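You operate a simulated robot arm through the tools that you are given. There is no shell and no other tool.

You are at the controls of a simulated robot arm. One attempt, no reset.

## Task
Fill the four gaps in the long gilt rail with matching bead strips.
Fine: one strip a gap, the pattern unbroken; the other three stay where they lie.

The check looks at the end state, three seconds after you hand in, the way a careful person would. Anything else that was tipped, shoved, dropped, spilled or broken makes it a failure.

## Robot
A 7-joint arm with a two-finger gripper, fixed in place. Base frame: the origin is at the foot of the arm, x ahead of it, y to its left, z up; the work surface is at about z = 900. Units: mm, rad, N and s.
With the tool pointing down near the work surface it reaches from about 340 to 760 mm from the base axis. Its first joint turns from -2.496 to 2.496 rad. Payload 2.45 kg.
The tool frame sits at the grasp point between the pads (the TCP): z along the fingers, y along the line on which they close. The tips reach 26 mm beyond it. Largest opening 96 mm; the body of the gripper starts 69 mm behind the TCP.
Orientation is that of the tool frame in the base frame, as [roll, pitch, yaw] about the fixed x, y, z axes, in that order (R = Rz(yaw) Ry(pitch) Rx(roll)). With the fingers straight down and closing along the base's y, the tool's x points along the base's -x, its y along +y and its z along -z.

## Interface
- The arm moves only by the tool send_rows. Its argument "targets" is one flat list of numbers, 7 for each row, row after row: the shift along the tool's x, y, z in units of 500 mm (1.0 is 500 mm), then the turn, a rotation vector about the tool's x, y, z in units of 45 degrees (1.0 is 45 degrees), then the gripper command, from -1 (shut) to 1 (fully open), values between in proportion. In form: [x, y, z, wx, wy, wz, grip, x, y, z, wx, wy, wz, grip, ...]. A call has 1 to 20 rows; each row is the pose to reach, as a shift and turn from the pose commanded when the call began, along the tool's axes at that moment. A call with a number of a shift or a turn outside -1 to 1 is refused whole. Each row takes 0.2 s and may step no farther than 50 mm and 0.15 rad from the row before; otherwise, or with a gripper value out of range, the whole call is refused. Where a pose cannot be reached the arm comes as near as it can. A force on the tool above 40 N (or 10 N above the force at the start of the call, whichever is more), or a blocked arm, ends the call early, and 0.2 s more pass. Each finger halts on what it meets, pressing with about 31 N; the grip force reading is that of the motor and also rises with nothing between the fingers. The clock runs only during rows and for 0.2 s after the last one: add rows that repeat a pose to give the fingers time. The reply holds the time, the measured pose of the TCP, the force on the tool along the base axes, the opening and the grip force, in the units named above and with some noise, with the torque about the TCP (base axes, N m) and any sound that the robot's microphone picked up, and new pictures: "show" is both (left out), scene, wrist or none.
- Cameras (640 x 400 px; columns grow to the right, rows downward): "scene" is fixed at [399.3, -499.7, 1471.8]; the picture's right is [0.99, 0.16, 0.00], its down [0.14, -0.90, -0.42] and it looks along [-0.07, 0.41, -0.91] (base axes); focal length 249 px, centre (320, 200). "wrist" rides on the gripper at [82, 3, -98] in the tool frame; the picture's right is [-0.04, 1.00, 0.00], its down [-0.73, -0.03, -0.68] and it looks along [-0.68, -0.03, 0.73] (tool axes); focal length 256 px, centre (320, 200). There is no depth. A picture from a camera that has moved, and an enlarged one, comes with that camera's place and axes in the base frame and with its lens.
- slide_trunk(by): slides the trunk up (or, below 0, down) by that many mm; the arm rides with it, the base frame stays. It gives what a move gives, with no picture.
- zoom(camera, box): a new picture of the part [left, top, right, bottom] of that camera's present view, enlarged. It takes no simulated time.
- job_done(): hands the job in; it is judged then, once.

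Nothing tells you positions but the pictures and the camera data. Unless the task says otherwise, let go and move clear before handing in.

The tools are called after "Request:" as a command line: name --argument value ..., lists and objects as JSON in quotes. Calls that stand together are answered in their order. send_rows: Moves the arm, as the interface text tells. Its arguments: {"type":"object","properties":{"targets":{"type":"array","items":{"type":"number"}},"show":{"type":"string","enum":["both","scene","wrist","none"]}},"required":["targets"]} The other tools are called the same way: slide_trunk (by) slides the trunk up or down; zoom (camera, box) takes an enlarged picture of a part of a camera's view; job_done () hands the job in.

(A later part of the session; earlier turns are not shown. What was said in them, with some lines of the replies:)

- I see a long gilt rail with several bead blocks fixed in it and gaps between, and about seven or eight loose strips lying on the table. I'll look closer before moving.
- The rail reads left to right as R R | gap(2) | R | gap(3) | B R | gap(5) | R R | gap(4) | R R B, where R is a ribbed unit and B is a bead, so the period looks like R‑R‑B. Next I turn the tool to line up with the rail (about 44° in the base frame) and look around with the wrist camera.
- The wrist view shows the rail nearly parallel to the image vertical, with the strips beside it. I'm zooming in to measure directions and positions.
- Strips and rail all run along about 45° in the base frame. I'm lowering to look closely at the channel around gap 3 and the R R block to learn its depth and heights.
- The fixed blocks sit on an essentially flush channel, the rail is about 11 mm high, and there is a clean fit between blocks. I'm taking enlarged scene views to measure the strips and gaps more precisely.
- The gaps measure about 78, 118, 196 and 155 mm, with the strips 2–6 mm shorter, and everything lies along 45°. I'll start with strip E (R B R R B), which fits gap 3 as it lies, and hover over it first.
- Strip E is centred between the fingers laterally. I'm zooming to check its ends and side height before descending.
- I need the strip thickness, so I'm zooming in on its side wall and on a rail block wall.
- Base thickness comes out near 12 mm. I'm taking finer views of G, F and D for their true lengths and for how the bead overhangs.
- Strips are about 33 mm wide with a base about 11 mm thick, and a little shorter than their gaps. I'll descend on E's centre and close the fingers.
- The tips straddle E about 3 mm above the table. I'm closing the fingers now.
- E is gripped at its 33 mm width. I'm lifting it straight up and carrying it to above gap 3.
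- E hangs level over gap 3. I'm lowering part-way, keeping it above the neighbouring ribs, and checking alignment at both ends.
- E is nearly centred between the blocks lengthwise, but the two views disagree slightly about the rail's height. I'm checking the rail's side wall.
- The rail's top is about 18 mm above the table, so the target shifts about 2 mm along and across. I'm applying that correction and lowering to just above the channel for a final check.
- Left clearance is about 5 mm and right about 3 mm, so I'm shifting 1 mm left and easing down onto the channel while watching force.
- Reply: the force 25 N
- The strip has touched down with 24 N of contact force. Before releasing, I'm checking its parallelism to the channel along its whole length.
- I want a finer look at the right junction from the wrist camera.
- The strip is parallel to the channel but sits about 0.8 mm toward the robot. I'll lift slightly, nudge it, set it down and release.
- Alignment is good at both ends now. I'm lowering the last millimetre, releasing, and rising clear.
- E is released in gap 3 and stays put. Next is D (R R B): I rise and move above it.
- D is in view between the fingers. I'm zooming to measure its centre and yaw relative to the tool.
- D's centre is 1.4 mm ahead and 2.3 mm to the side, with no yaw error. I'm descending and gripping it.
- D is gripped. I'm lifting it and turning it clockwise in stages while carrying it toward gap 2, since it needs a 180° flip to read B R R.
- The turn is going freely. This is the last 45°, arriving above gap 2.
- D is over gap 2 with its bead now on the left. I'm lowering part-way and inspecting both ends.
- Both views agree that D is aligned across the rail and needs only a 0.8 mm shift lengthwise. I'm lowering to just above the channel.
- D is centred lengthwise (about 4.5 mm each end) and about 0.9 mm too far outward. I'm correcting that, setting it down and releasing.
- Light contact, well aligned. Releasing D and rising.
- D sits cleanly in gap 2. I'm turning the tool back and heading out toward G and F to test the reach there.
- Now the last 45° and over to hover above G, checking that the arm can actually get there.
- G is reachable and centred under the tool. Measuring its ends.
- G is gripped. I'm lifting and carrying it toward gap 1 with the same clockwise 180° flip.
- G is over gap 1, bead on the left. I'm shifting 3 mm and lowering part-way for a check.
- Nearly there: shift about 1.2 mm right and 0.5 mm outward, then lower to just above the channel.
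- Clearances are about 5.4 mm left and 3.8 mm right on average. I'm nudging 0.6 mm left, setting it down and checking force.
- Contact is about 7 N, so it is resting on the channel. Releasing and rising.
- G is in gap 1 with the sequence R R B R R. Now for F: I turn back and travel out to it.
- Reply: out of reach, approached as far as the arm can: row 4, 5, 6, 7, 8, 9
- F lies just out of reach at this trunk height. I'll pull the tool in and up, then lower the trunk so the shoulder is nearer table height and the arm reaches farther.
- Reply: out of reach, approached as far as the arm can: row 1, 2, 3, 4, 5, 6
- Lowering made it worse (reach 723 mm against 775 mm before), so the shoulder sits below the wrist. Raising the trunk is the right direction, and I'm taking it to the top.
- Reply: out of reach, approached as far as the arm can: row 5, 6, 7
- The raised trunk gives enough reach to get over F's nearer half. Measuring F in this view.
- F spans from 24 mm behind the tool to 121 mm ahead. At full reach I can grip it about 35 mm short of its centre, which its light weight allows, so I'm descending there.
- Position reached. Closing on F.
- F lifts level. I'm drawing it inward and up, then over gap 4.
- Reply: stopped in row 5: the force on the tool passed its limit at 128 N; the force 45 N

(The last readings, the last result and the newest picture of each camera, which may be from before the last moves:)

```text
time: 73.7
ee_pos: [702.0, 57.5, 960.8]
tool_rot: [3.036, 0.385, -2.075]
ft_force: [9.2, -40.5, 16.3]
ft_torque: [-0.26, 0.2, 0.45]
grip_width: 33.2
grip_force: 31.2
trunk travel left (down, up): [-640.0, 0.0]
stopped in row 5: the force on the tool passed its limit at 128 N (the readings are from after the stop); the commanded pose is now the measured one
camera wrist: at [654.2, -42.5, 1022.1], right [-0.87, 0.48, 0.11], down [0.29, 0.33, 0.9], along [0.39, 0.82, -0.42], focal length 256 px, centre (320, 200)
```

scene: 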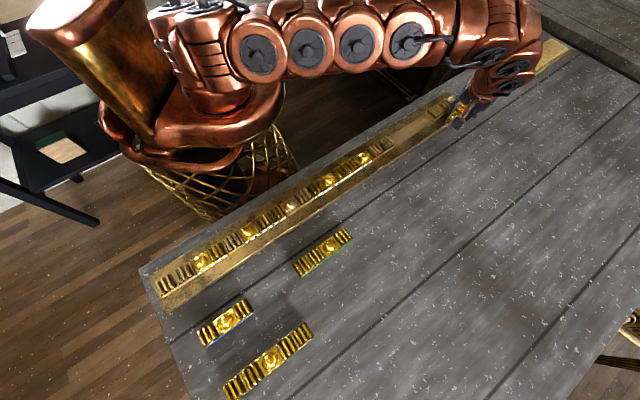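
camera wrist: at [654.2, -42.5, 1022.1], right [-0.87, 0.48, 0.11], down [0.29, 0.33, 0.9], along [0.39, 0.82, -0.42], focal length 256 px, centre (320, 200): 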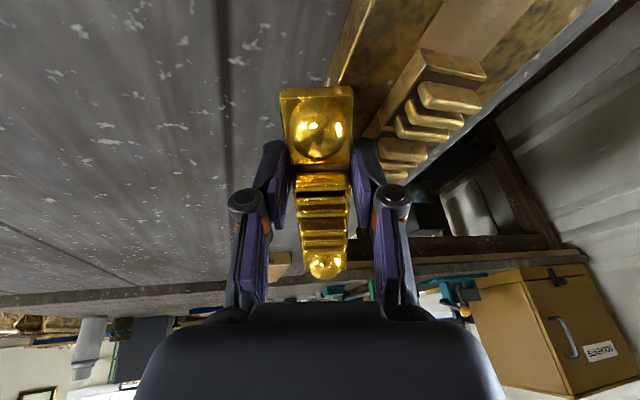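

The arm swung off course as it came out of full stretch and hit something, so I'm stopping to inspect before moving.

Request:
zoom --camera "scene" --box '[400, 60, 520, 135]'

Request:
zoom --camera "wrist" --box '[260, 60, 500, 290]'

Request:
zoom --camera "scene" --box '[140, 130, 420, 310]'

Request:
zoom --camera "scene" --box '[430, 82, 480, 113]'

```text
5.33 times, centred on (460, 98) of scene
camera zoom: at [399.3, -499.7, 1471.8], right [0.99, 0.16, 0.0], down [0.14, -0.9, -0.42], along [-0.07, 0.41, -0.91], focal length 1326 px, centre (-427, 747)
```

zoom: 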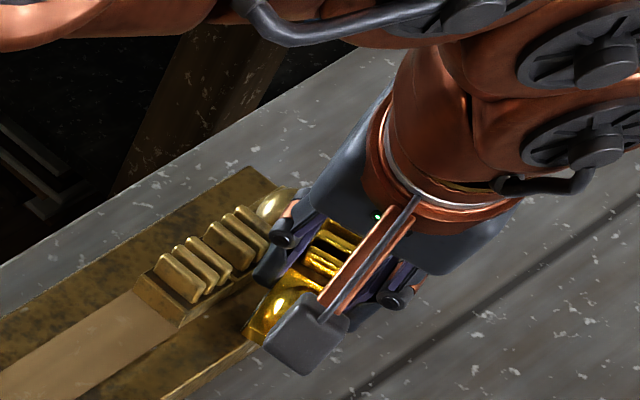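

```text
1.74 times, centred on (380, 175) of wrist
camera zoom: at [654.2, -42.5, 1022.1], right [-0.87, 0.48, 0.11], down [0.29, 0.33, 0.9], along [0.39, 0.82, -0.42], focal length 445 px, centre (216, 244)
```

zoom: 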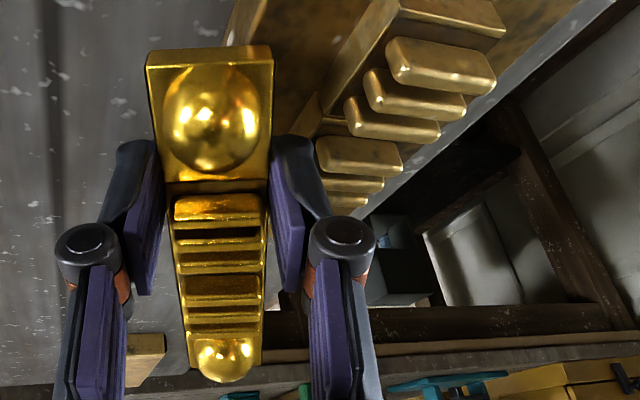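

```text
2.22 times, centred on (280, 220) of scene
camera zoom: at [399.3, -499.7, 1471.8], right [0.99, 0.16, 0.0], down [0.14, -0.9, -0.42], along [-0.07, 0.41, -0.91], focal length 552 px, centre (409, 156)
```

zoom: 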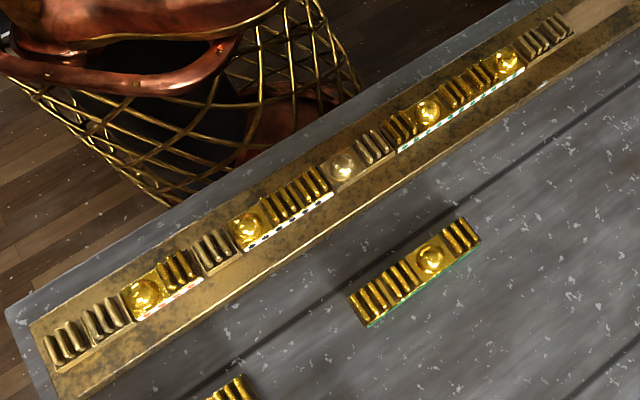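

```text
12.80 times, centred on (455, 98) of scene
camera zoom: at [399.3, -499.7, 1471.8], right [0.99, 0.16, 0.0], down [0.14, -0.9, -0.42], along [-0.07, 0.41, -0.91], focal length 3183 px, centre (-1408, 1512)
```

zoom: 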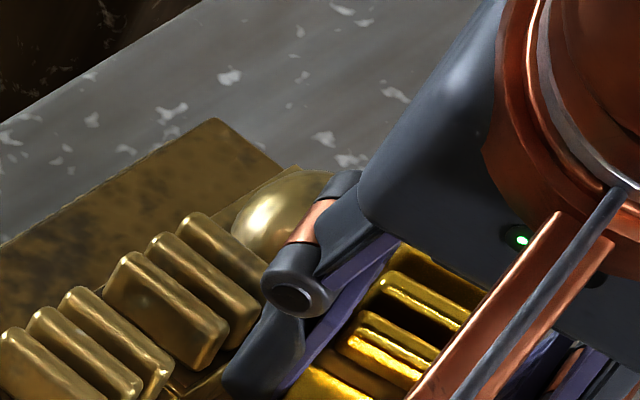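

The left finger caught the rail's end block, but the rail and all the placed strips are in the same pixel positions as before. I'm backing away gently, outward and up, in small steps.

Request:
send_rows --targets '[-0.002, -0.012, -0.016, 0, 0, 0, -1, -0.004, -0.024, -0.032, 0, 0, 0, -1, -0.006, -0.036, -0.048, 0, 0, 0, -1, -0.008, -0.047, -0.064, 0, 0, 0, -1, -0.0104, -0.0576, -0.0782, 0, 0, 0, -1, -0.0104, -0.0576, -0.0782, 0, 0, 0, -1]'

```text
time: 75.1
ee_pos: [725.6, 42.6, 993.5]
tool_rot: [3.023, 0.393, -2.069]
ft_force: [0.4, -0.2, -0.8]
ft_torque: [-0.05, 0.01, 0.0]
grip_width: 33.0
grip_force: 31.4
trunk travel left (down, up): [-640.0, 0.0]
camera wrist: at [678.9, -59.6, 1054.4], right [-0.88, 0.47, 0.12], down [0.3, 0.32, 0.9], along [0.38, 0.83, -0.42], focal length 256 px, centre (320, 200)
```

scene: 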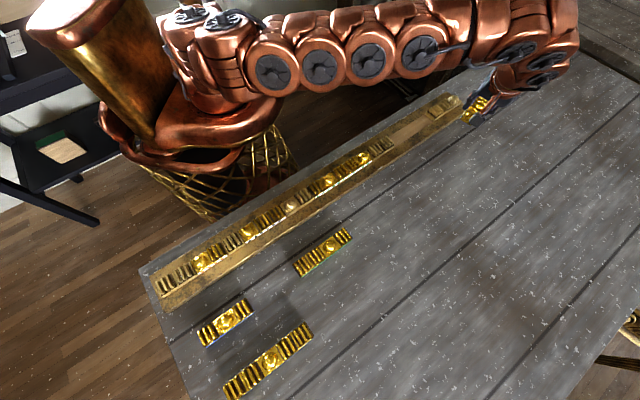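
wrist: 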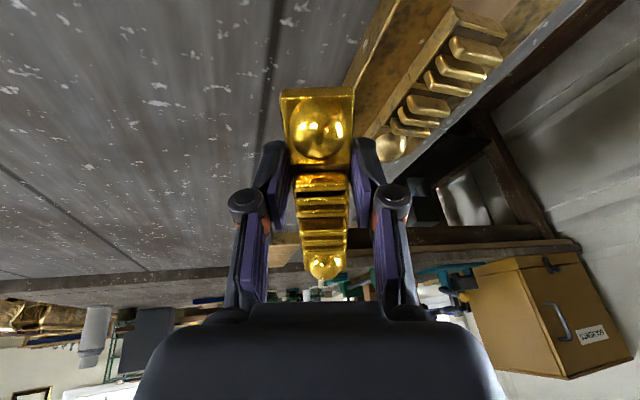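

Clear now, with F still held firmly. I'm slowly bringing the tool back to vertical at 45° in small steps.

Request:
send_rows --targets '[-0.0015, 0.0004, -0.0037, 0.022, 0.0475, 0.039, -1, -0.003, 0.0009, -0.0073, 0.044, 0.095, 0.0781, -1, -0.0046, 0.0013, -0.011, 0.066, 0.1426, 0.1172, -1, -0.0061, 0.0018, -0.0147, 0.088, 0.1901, 0.1562, -1, -0.0077, 0.0022, -0.0184, 0.11, 0.2377, 0.1953, -1, -0.0092, 0.0026, -0.022, 0.132, 0.2852, 0.2343, -1, -0.0107, 0.0031, -0.0257, 0.154, 0.3327, 0.2734, -1, -0.0122, 0.0035, -0.0294, 0.176, 0.3802, 0.3124, -1, -0.0138, 0.004, -0.033, 0.198, 0.4278, 0.3515, -1, -0.0153, 0.0044, -0.0367, 0.2199, 0.4753, 0.3905, -1, -0.0153, 0.0044, -0.0367, 0.2199, 0.4753, 0.3905, -1, -0.0153, 0.0044, -0.0367, 0.2199, 0.4753, 0.3905, -1]'

```text
time: 77.7
ee_pos: [725.4, 42.3, 1015.1]
tool_rot: [-3.14, 0.001, -2.355]
ft_force: [-0.6, -0.8, -1.1]
ft_torque: [-0.03, 0.05, -0.01]
grip_width: 33.5
grip_force: 30.8
trunk travel left (down, up): [-640.0, 0.0]
camera wrist: at [665.6, -11.6, 1113.3], right [-0.68, 0.73, 0.0], down [0.54, 0.5, 0.68], along [0.5, 0.46, -0.73], focal length 256 px, centre (320, 200)
```

scene: 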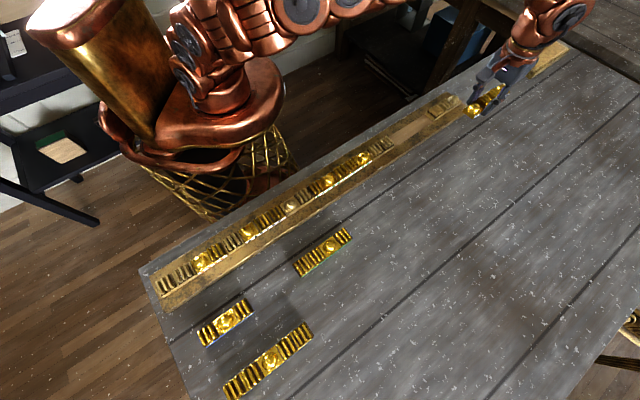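
wrist: 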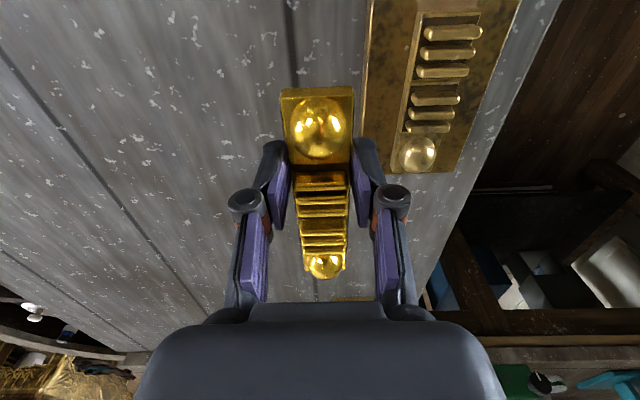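

The tool is vertical again. Comparing the rail end with my earlier picture to make sure nothing shifted.

Request:
zoom --camera "scene" --box '[400, 85, 480, 135]'

Request:
zoom --camera "scene" --box '[345, 115, 425, 165]'

Request:
zoom --camera "scene" --box '[150, 240, 230, 290]'

Request:
zoom --camera "wrist" --box '[260, 60, 480, 290]'

```text
8.00 times, centred on (440, 110) of scene
camera zoom: at [399.3, -499.7, 1471.8], right [0.99, 0.16, 0.0], down [0.14, -0.9, -0.42], along [-0.07, 0.41, -0.91], focal length 1989 px, centre (-640, 920)
```

zoom: 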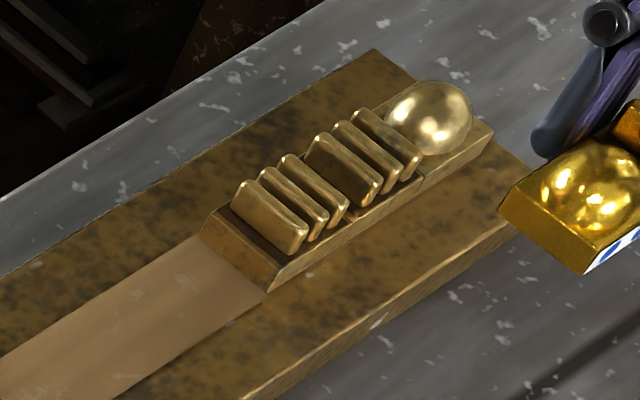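

```text
8.00 times, centred on (385, 140) of scene
camera zoom: at [399.3, -499.7, 1471.8], right [0.99, 0.16, 0.0], down [0.14, -0.9, -0.42], along [-0.07, 0.41, -0.91], focal length 1989 px, centre (-200, 680)
```

zoom: 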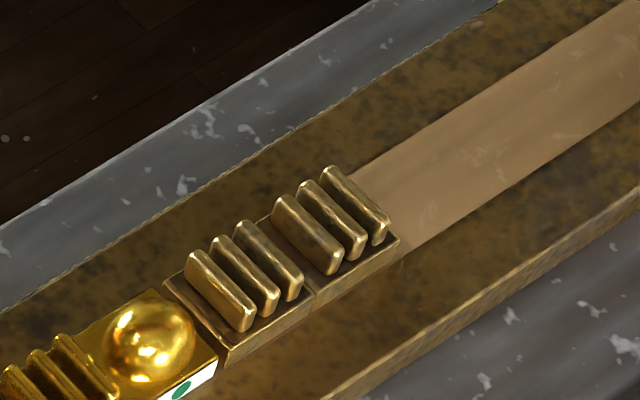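

```text
8.00 times, centred on (190, 265) of scene
camera zoom: at [399.3, -499.7, 1471.8], right [0.99, 0.16, 0.0], down [0.14, -0.9, -0.42], along [-0.07, 0.41, -0.91], focal length 1989 px, centre (1360, -320)
```

zoom: 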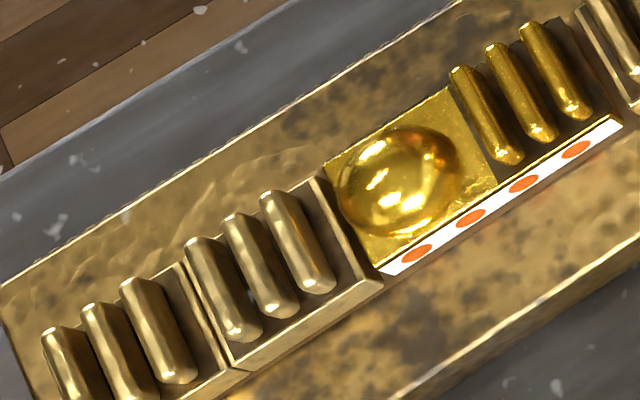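

```text
1.74 times, centred on (370, 175) of wrist
camera zoom: at [665.6, -11.6, 1113.3], right [-0.68, 0.73, 0.0], down [0.54, 0.5, 0.68], along [0.5, 0.46, -0.73], focal length 445 px, centre (233, 244)
```

zoom: 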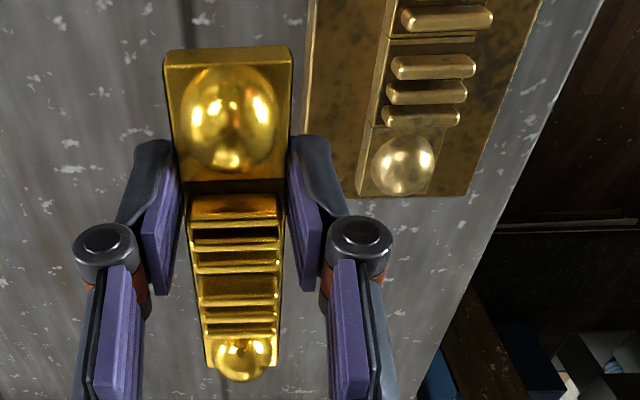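

Nothing moved. I'm carrying F slowly to above gap 4.

Request:
send_rows --targets '[0.02, 0.01, 0, 0, 0, 0, -1, 0.05, 0.025, 0, 0, 0, 0, -1, 0.085, 0.04, 0, 0, 0, 0, -1, 0.12, 0.056, 0, 0, 0, 0, -1, 0.155, 0.072, 0, 0, 0, 0, -1, 0.19, 0.089, 0, 0, 0, 0, -1, 0.225, 0.105, 0, 0, 0, 0, -1, 0.26, 0.121, 0, 0, 0, 0, -1, 0.29, 0.136, 0, 0, 0, 0, -1, 0.32, 0.15, 0, 0, 0, 0, -1, 0.3376, 0.1578, 0, 0, 0, 0, -1, 0.3376, 0.1578, 0, 0, 0, 0, -1, 0.3376, 0.1578, 0, 0, 0, 0, -1]'

```text
time: 80.5
ee_pos: [550.5, -21.5, 1014.5]
tool_rot: [3.142, 0.0, -2.353]
ft_force: [0.2, 0.0, -0.5]
ft_torque: [-0.02, 0.02, 0.01]
grip_width: 33.1
grip_force: 31.3
trunk travel left (down, up): [-640.0, 0.0]
camera wrist: at [490.5, -75.3, 1113.3], right [-0.68, 0.73, 0.0], down [0.54, 0.5, 0.68], along [0.5, 0.46, -0.73], focal length 256 px, centre (320, 200)
```

scene: 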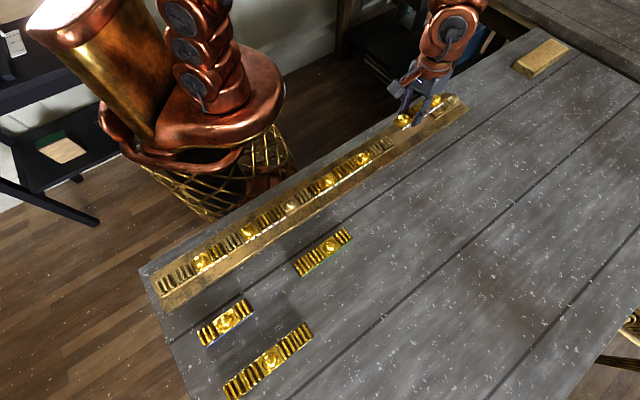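
wrist: 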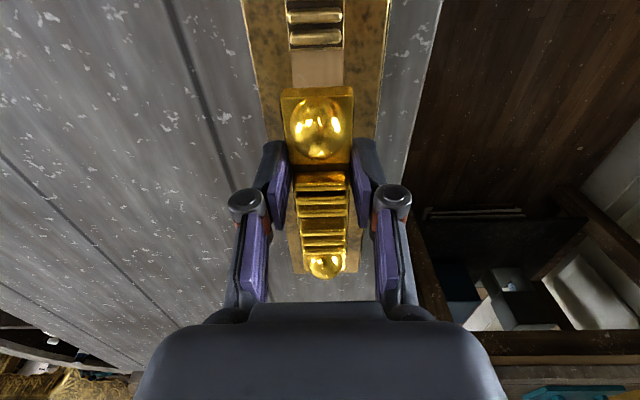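

F is over gap 4. Lowering part-way and checking both ends.

Request:
send_rows --targets '[0, 0, 0.02, 0, 0, 0, -1, 0, 0, 0.045, 0, 0, 0, -1, 0, 0, 0.07, 0, 0, 0, -1, 0, 0, 0.07, 0, 0, 0, -1, 0, 0, 0.07, 0, 0, 0, -1]' --show "none"

Request:
zoom --camera "wrist" --box '[240, 40, 400, 140]'

Request:
zoom --camera "wrist" --box '[280, 220, 368, 290]'

Request:
zoom --camera "scene" --box '[380, 110, 420, 135]'

Request:
zoom --camera "scene" --box '[415, 85, 455, 110]'

```text
time: 81.7
ee_pos: [550.9, -21.9, 978.8]
tool_rot: [-3.141, 0.0, -2.355]
ft_force: [0.7, 0.5, -1.2]
ft_torque: [-0.01, 0.03, -0.01]
grip_width: 33.2
grip_force: 31.2
trunk travel left (down, up): [-640.0, 0.0]
```

```text
4.00 times, centred on (320, 90) of wrist
camera zoom: at [490.5, -74.8, 1078.8], right [-0.68, 0.73, 0.0], down [0.54, 0.5, 0.68], along [0.5, 0.46, -0.73], focal length 1024 px, centre (320, 640)
```

zoom: 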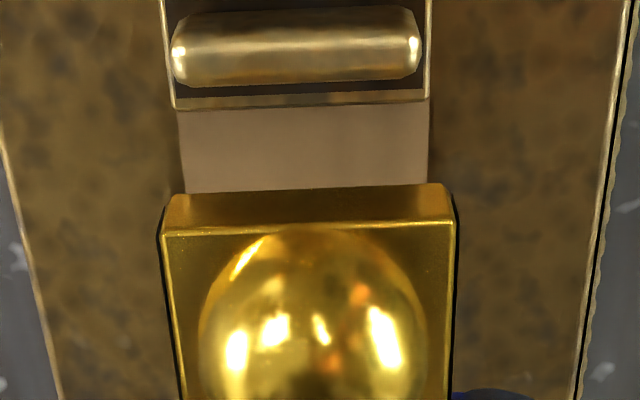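

```text
5.71 times, centred on (324, 255) of wrist
camera zoom: at [490.5, -74.8, 1078.8], right [-0.68, 0.73, 0.0], down [0.54, 0.5, 0.68], along [0.5, 0.46, -0.73], focal length 1463 px, centre (297, -114)
```

zoom: 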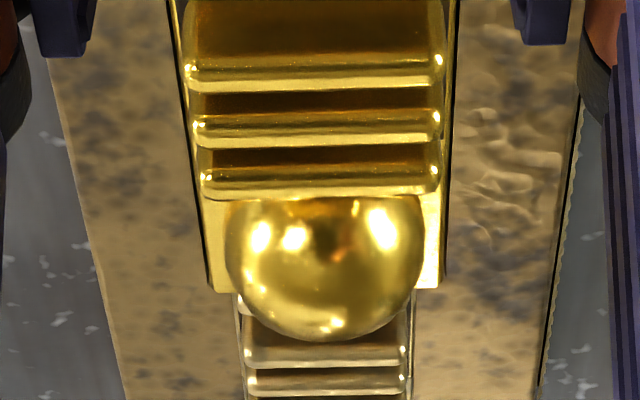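

```text
16.00 times, centred on (400, 122) of scene
camera zoom: at [399.3, -499.7, 1471.8], right [0.99, 0.16, 0.0], down [0.14, -0.9, -0.42], along [-0.07, 0.41, -0.91], focal length 3978 px, centre (-960, 1440)
```

zoom: 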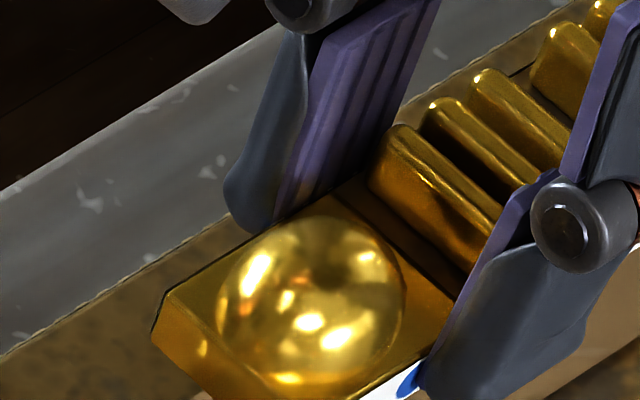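

```text
16.00 times, centred on (435, 98) of scene
camera zoom: at [399.3, -499.7, 1471.8], right [0.99, 0.16, 0.0], down [0.14, -0.9, -0.42], along [-0.07, 0.41, -0.91], focal length 3978 px, centre (-1520, 1840)
```

zoom: 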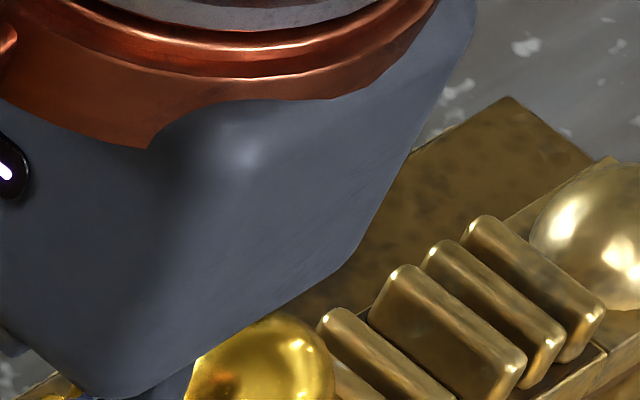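

F is centred lengthwise and needs about 1 mm outward. I'm applying that and lowering to just above the channel.

Request:
send_rows --targets '[0, -0.0022, 0.015, 0, 0, 0, -1, 0, -0.0022, 0.032, 0, 0, 0, -1, 0, -0.0022, 0.048, 0, 0, 0, -1, 0, -0.0022, 0.057, 0, 0, 0, -1, 0, -0.0022, 0.057, 0, 0, 0, -1]' --show "none"

Request:
zoom --camera "wrist" --box '[240, 40, 400, 140]'

Request:
zoom --camera "wrist" --box '[296, 250, 352, 285]'

Request:
zoom --camera "scene" --box '[382, 120, 422, 145]'

Request:
zoom --camera "scene" --box '[410, 95, 450, 120]'

```text
time: 82.9
ee_pos: [552.3, -21.6, 951.7]
tool_rot: [-3.141, 0.0, -2.354]
ft_force: [0.6, 0.5, -1.5]
ft_torque: [0.0, 0.05, 0.02]
grip_width: 33.4
grip_force: 30.8
trunk travel left (down, up): [-640.0, 0.0]
```

```text
4.00 times, centred on (320, 90) of wrist
camera zoom: at [491.3, -76.0, 1049.8], right [-0.68, 0.73, 0.0], down [0.54, 0.5, 0.68], along [0.5, 0.46, -0.73], focal length 1024 px, centre (320, 640)
```

zoom: 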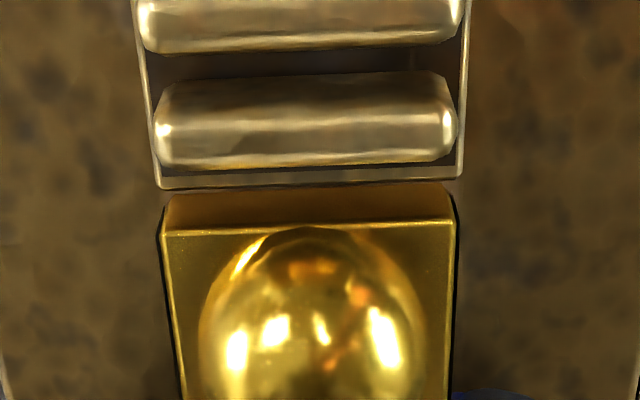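

```text
11.43 times, centred on (324, 268) of wrist
camera zoom: at [491.3, -76.0, 1049.8], right [-0.68, 0.73, 0.0], down [0.54, 0.5, 0.68], along [0.5, 0.46, -0.73], focal length 2926 px, centre (274, -571)
```

zoom: 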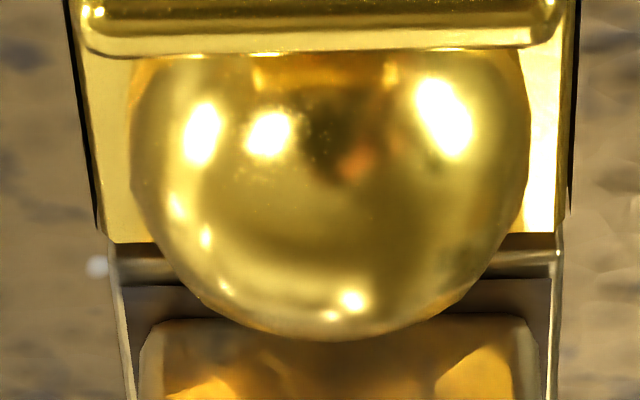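

```text
16.00 times, centred on (402, 132) of scene
camera zoom: at [399.3, -499.7, 1471.8], right [0.99, 0.16, 0.0], down [0.14, -0.9, -0.42], along [-0.07, 0.41, -0.91], focal length 3978 px, centre (-992, 1280)
```

zoom: 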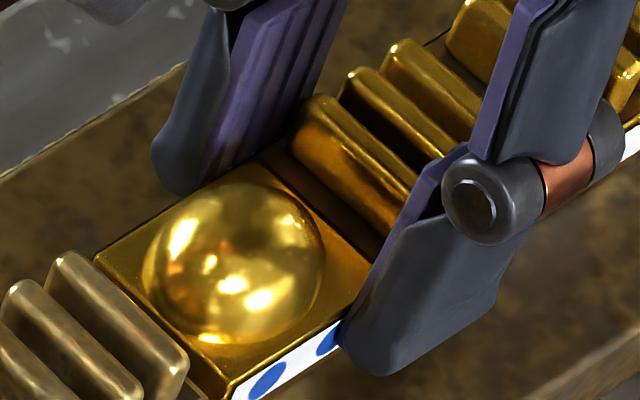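

```text
16.00 times, centred on (430, 108) of scene
camera zoom: at [399.3, -499.7, 1471.8], right [0.99, 0.16, 0.0], down [0.14, -0.9, -0.42], along [-0.07, 0.41, -0.91], focal length 3978 px, centre (-1440, 1680)
```

zoom: 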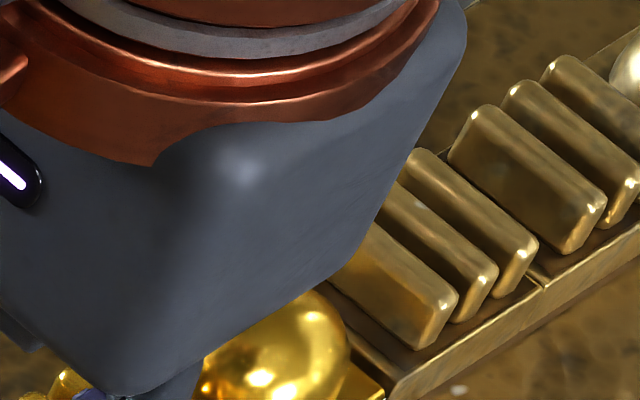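

Request:
zoom --camera "scene" --box '[380, 132, 420, 157]'

Request:
zoom --camera "scene" --box '[414, 108, 454, 133]'

```text
16.00 times, centred on (400, 144) of scene
camera zoom: at [399.3, -499.7, 1471.8], right [0.99, 0.16, 0.0], down [0.14, -0.9, -0.42], along [-0.07, 0.41, -0.91], focal length 3978 px, centre (-960, 1088)
```

zoom: 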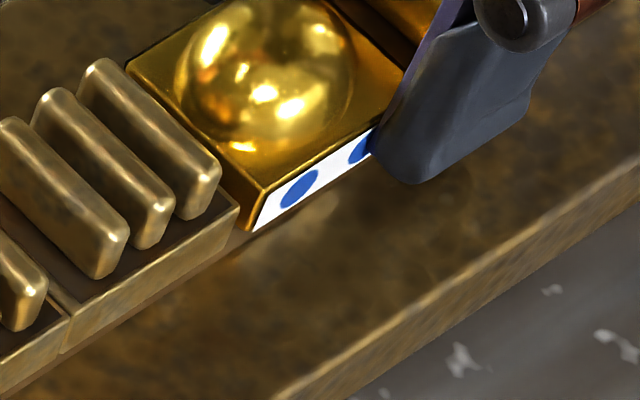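

```text
16.00 times, centred on (434, 120) of scene
camera zoom: at [399.3, -499.7, 1471.8], right [0.99, 0.16, 0.0], down [0.14, -0.9, -0.42], along [-0.07, 0.41, -0.91], focal length 3978 px, centre (-1504, 1472)
```

zoom: 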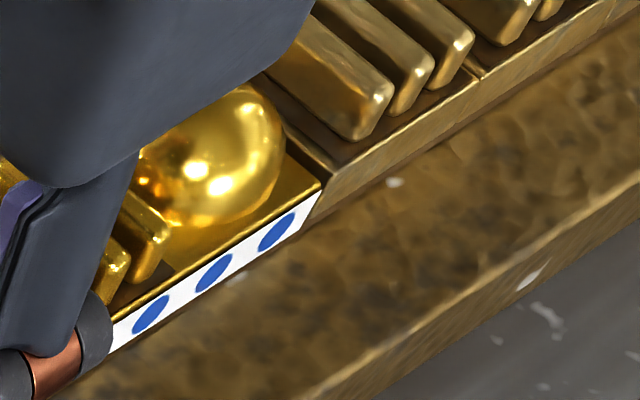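

F needs about 1.7 mm more to the right. I'm correcting and setting it down gently.

Request:
send_rows --targets '[-0.0017, 0.0005, 0, 0, 0, 0, -1, -0.0034, 0.001, 0, 0, 0, 0, -1, -0.0034, 0.001, 0.002, 0, 0, 0, -1, -0.0034, 0.001, 0.004, 0, 0, 0, -1, -0.0034, 0.001, 0.0052, 0, 0, 0, -1, -0.0034, 0.001, 0.0052, 0, 0, 0, -1]' --show "none"

Request:
zoom --camera "scene" --box '[380, 132, 420, 157]'

Request:
zoom --camera "scene" --box '[414, 108, 454, 133]'

Request:
zoom --camera "wrist" --box '[240, 40, 400, 140]'

```text
time: 84.3
ee_pos: [552.7, -21.0, 949.8]
tool_rot: [-3.137, 0.002, -2.355]
ft_force: [3.0, 1.5, 25.8]
ft_torque: [0.06, -0.07, 0.05]
grip_width: 33.5
grip_force: 31.4
trunk travel left (down, up): [-640.0, 0.0]
```

```text
16.00 times, centred on (400, 144) of scene
camera zoom: at [399.3, -499.7, 1471.8], right [0.99, 0.16, 0.0], down [0.14, -0.9, -0.42], along [-0.07, 0.41, -0.91], focal length 3978 px, centre (-960, 1088)
```

zoom: 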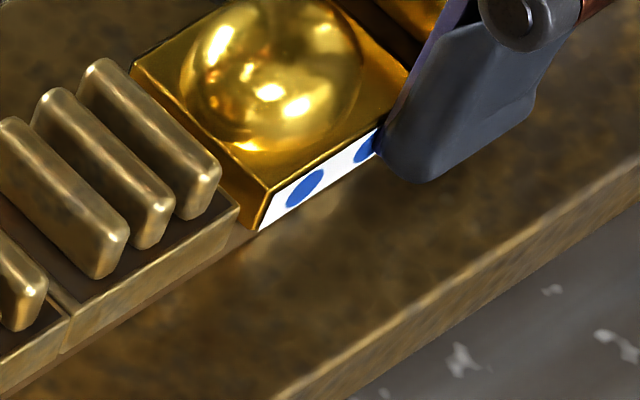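

```text
16.00 times, centred on (434, 120) of scene
camera zoom: at [399.3, -499.7, 1471.8], right [0.99, 0.16, 0.0], down [0.14, -0.9, -0.42], along [-0.07, 0.41, -0.91], focal length 3978 px, centre (-1504, 1472)
```

zoom: 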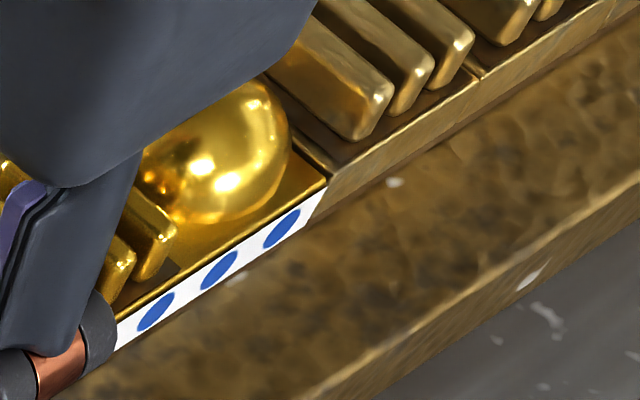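

```text
4.00 times, centred on (320, 90) of wrist
camera zoom: at [492.0, -74.8, 1048.4], right [-0.68, 0.73, 0.0], down [0.54, 0.5, 0.68], along [0.5, 0.46, -0.73], focal length 1024 px, centre (320, 640)
```

zoom: 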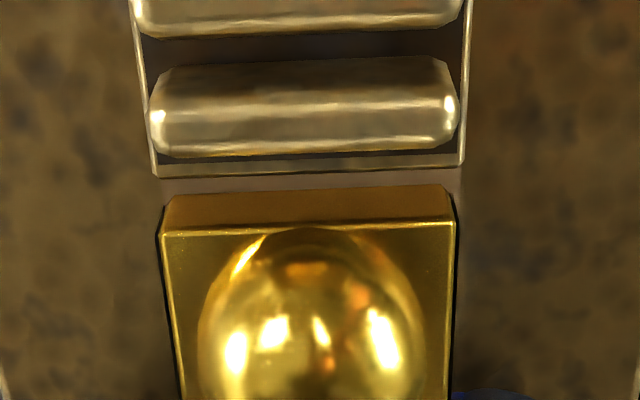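

Seated and centred. I'm relieving the pressure by 1 mm, then releasing and rising straight up.

Request:
send_rows --targets '[0, 0, -0.001, 0, 0, 0, -1, 0, 0, -0.002, 0, 0, 0, -1, 0, 0, -0.002, 0, 0, 0, -1]' --show "none"

```text
time: 85.1
ee_pos: [552.2, -21.3, 949.1]
tool_rot: [-3.14, -0.002, -2.355]
ft_force: [7.0, 2.5, 18.2]
ft_torque: [0.43, -0.57, -0.03]
grip_width: 33.3
grip_force: 30.7
trunk travel left (down, up): [-640.0, 0.0]
```

Request:
send_rows --targets '[0, 0, -0.001, 0, 0, 0, -1, 0, 0, -0.001, 0, 0, 0, -0.8, 0, 0, -0.001, 0, 0, 0, -0.5, 0, 0, -0.001, 0, 0, 0, -0.1, 0, 0, -0.001, 0, 0, 0, 0.25, 0, 0, -0.001, 0, 0, 0, 0.4, 0, 0, -0.001, 0, 0, 0, 0.4]'

```text
time: 86.7
ee_pos: [552.9, -20.7, 949.5]
tool_rot: [3.14, 0.0, -2.354]
ft_force: [-0.3, -0.7, -0.2]
ft_torque: [0.0, -0.01, -0.01]
grip_width: 66.8
grip_force: 0.0
trunk travel left (down, up): [-640.0, 0.0]
camera wrist: at [492.1, -75.1, 1048.6], right [-0.68, 0.73, 0.0], down [0.54, 0.5, 0.68], along [0.5, 0.46, -0.73], focal length 256 px, centre (320, 200)
```

scene: 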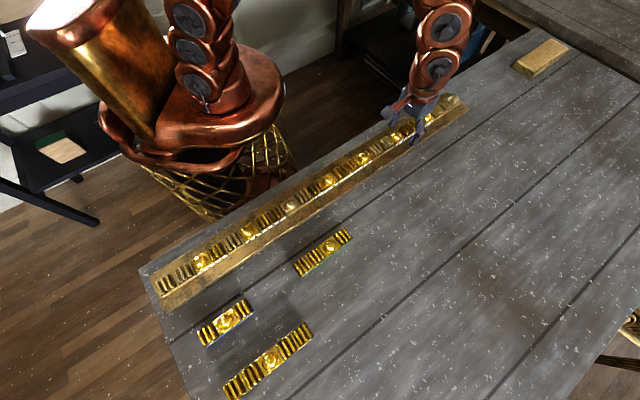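
wrist: 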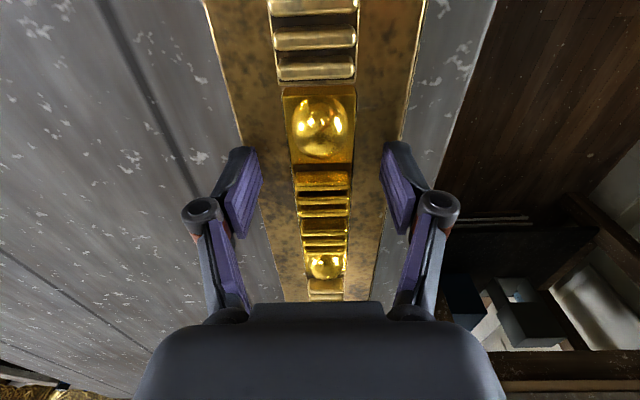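

Released cleanly. I'm rising slowly and moving clear so I can inspect the whole rail.

Request:
send_rows --targets '[0, 0, -0.03, 0, 0, 0, 0.4, 0, 0, -0.07, 0, 0, 0, 0.4, 0, 0, -0.12, 0, 0, 0, 0.4, 0, 0, -0.17, 0, 0, 0, 0.4, 0, 0, -0.22, 0, 0, 0, 0.4, 0, 0, -0.27, 0, 0, 0, 0.4, 0, 0, -0.32, 0, 0, 0, 0.4, 0, 0, -0.32, 0, 0, 0, 0.4]'

Request:
zoom --camera "scene" --box '[360, 80, 488, 160]'

Request:
zoom --camera "scene" --box '[270, 130, 398, 210]'

Request:
zoom --camera "scene" --box '[145, 190, 305, 310]'

```text
time: 88.5
ee_pos: [552.1, -21.6, 1110.2]
tool_rot: [3.14, -0.001, -2.354]
ft_force: [0.3, 0.4, -0.3]
ft_torque: [0.01, 0.05, -0.05]
grip_width: 66.7
grip_force: 0.1
trunk travel left (down, up): [-640.0, 0.0]
camera wrist: at [491.6, -74.7, 1208.9], right [-0.68, 0.73, 0.0], down [0.54, 0.5, 0.68], along [0.5, 0.46, -0.74], focal length 256 px, centre (320, 200)
```

scene: 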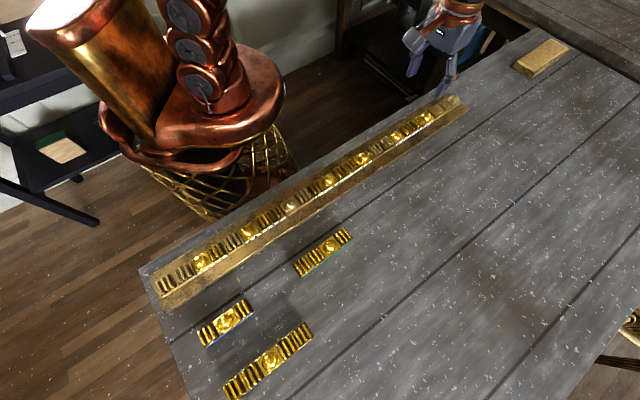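
wrist: 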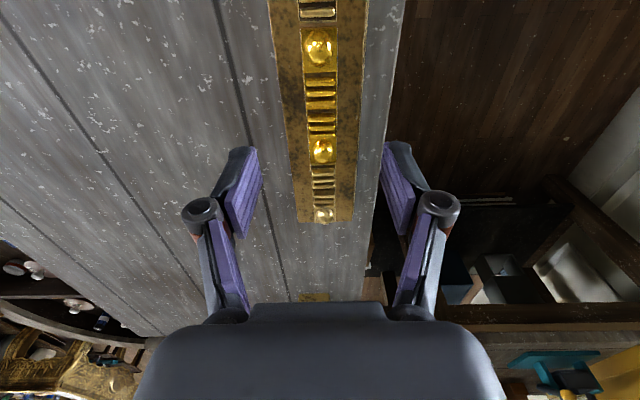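

```text
5.00 times, centred on (424, 120) of scene
camera zoom: at [399.3, -499.7, 1471.8], right [0.99, 0.16, 0.0], down [0.14, -0.9, -0.42], along [-0.07, 0.41, -0.91], focal length 1243 px, centre (-200, 600)
```

zoom: 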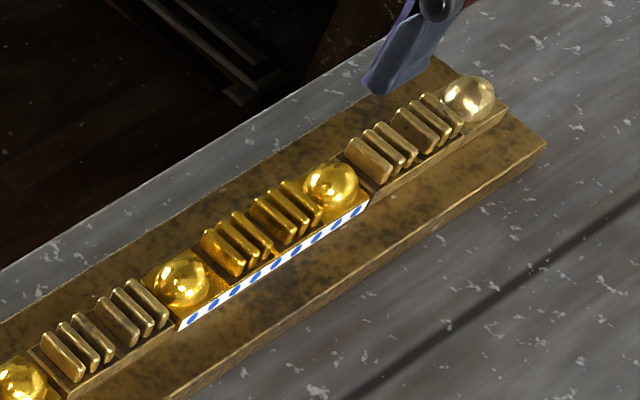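

```text
5.00 times, centred on (334, 170) of scene
camera zoom: at [399.3, -499.7, 1471.8], right [0.99, 0.16, 0.0], down [0.14, -0.9, -0.42], along [-0.07, 0.41, -0.91], focal length 1243 px, centre (250, 350)
```

zoom: 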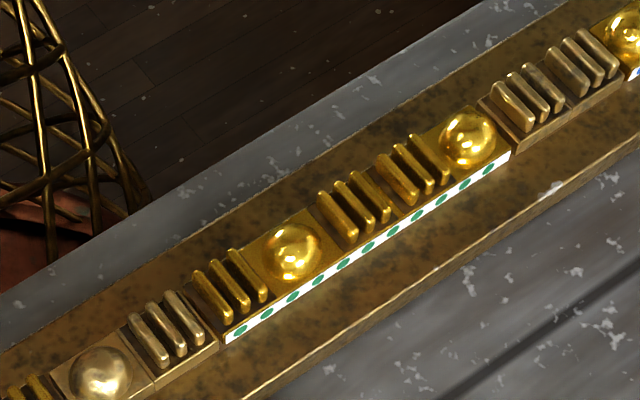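

```text
3.33 times, centred on (225, 250) of scene
camera zoom: at [399.3, -499.7, 1471.8], right [0.99, 0.16, 0.0], down [0.14, -0.9, -0.42], along [-0.07, 0.41, -0.91], focal length 829 px, centre (637, 33)
```

zoom: 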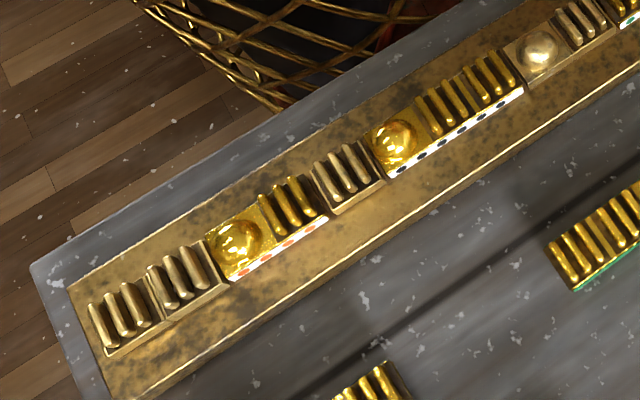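

The rail now reads R R B repeated eight times with no break. One last close check that F lies flat and that the three spare strips are untouched.

Request:
zoom --camera "scene" --box '[385, 100, 449, 150]'

Request:
zoom --camera "scene" --box '[180, 210, 450, 400]'

Request:
zoom --camera "wrist" --box '[240, 0, 400, 230]'

```text
8.00 times, centred on (417, 125) of scene
camera zoom: at [399.3, -499.7, 1471.8], right [0.99, 0.16, 0.0], down [0.14, -0.9, -0.42], along [-0.07, 0.41, -0.91], focal length 1989 px, centre (-456, 800)
```

zoom: 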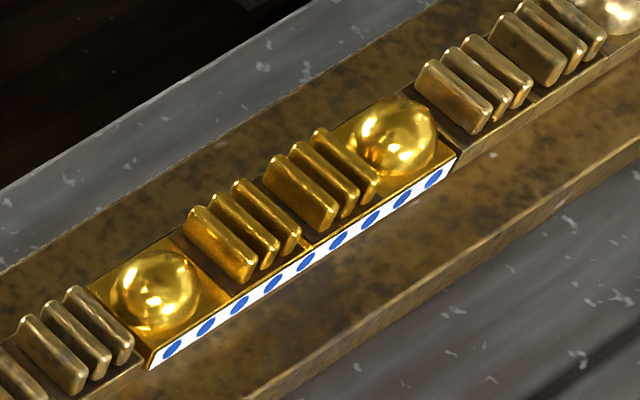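

```text
2.11 times, centred on (315, 305) of scene
camera zoom: at [399.3, -499.7, 1471.8], right [0.99, 0.16, 0.0], down [0.14, -0.9, -0.42], along [-0.07, 0.41, -0.91], focal length 524 px, centre (330, -21)
```

zoom: 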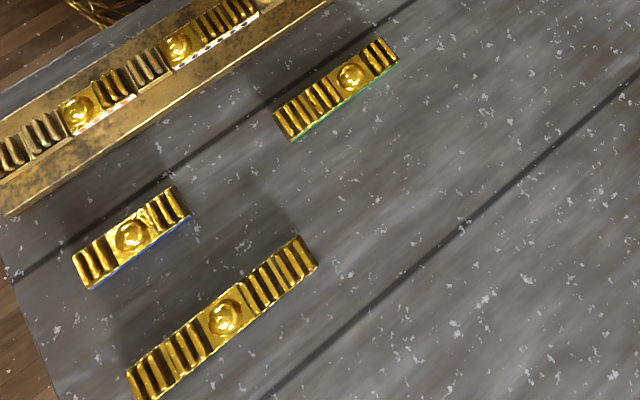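

```text
1.74 times, centred on (320, 115) of wrist
camera zoom: at [491.6, -74.7, 1208.9], right [-0.68, 0.73, 0.0], down [0.54, 0.5, 0.68], along [0.5, 0.46, -0.74], focal length 445 px, centre (320, 348)
```

zoom: 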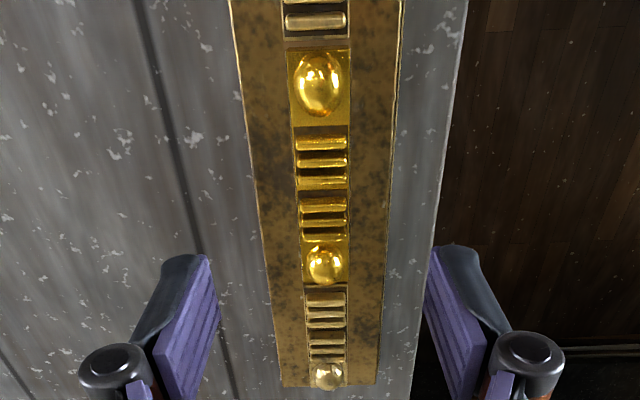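

All four strips lie flat and centred in their gaps, and the R R B pattern runs unbroken. The three spare strips are where they started, the rail has not moved, and the arm is clear, so I'm handing in.

Request:
job_done

```text
The job is handed in.
```

All four gaps in the rail are filled with one matching strip each, and the job is handed in. The rail now reads two ribbed units then a bead, repeated eight times without a break.

- **Gap 1 (two units):** filled with the rib–bead strip, turned end for end.
- **Gap 2 (three units):** filled with the rib–rib–bead strip, also turned.
- **Gap 3 (five units):** filled with the rib–bead–rib–rib–bead strip as it lay.
- **Gap 4 (four units):** filled with the bead–rib–rib–bead strip.

While I was carrying the last strip, the arm swung off course. One finger hit the rail's end block, and the force peaked at 128 N. I compared close-up pictures from before and after. The rail, its fixed blocks and the strips already placed had not moved, and I saw no damage.

The strips are a little shorter than their gaps, so each has a few millimetres of clearance at both ends. The three spare strips are where they started. The gripper is open and clear above the rail. I left the trunk at the top of its travel, 65 mm above where it started, because the last strip was out of reach otherwise.
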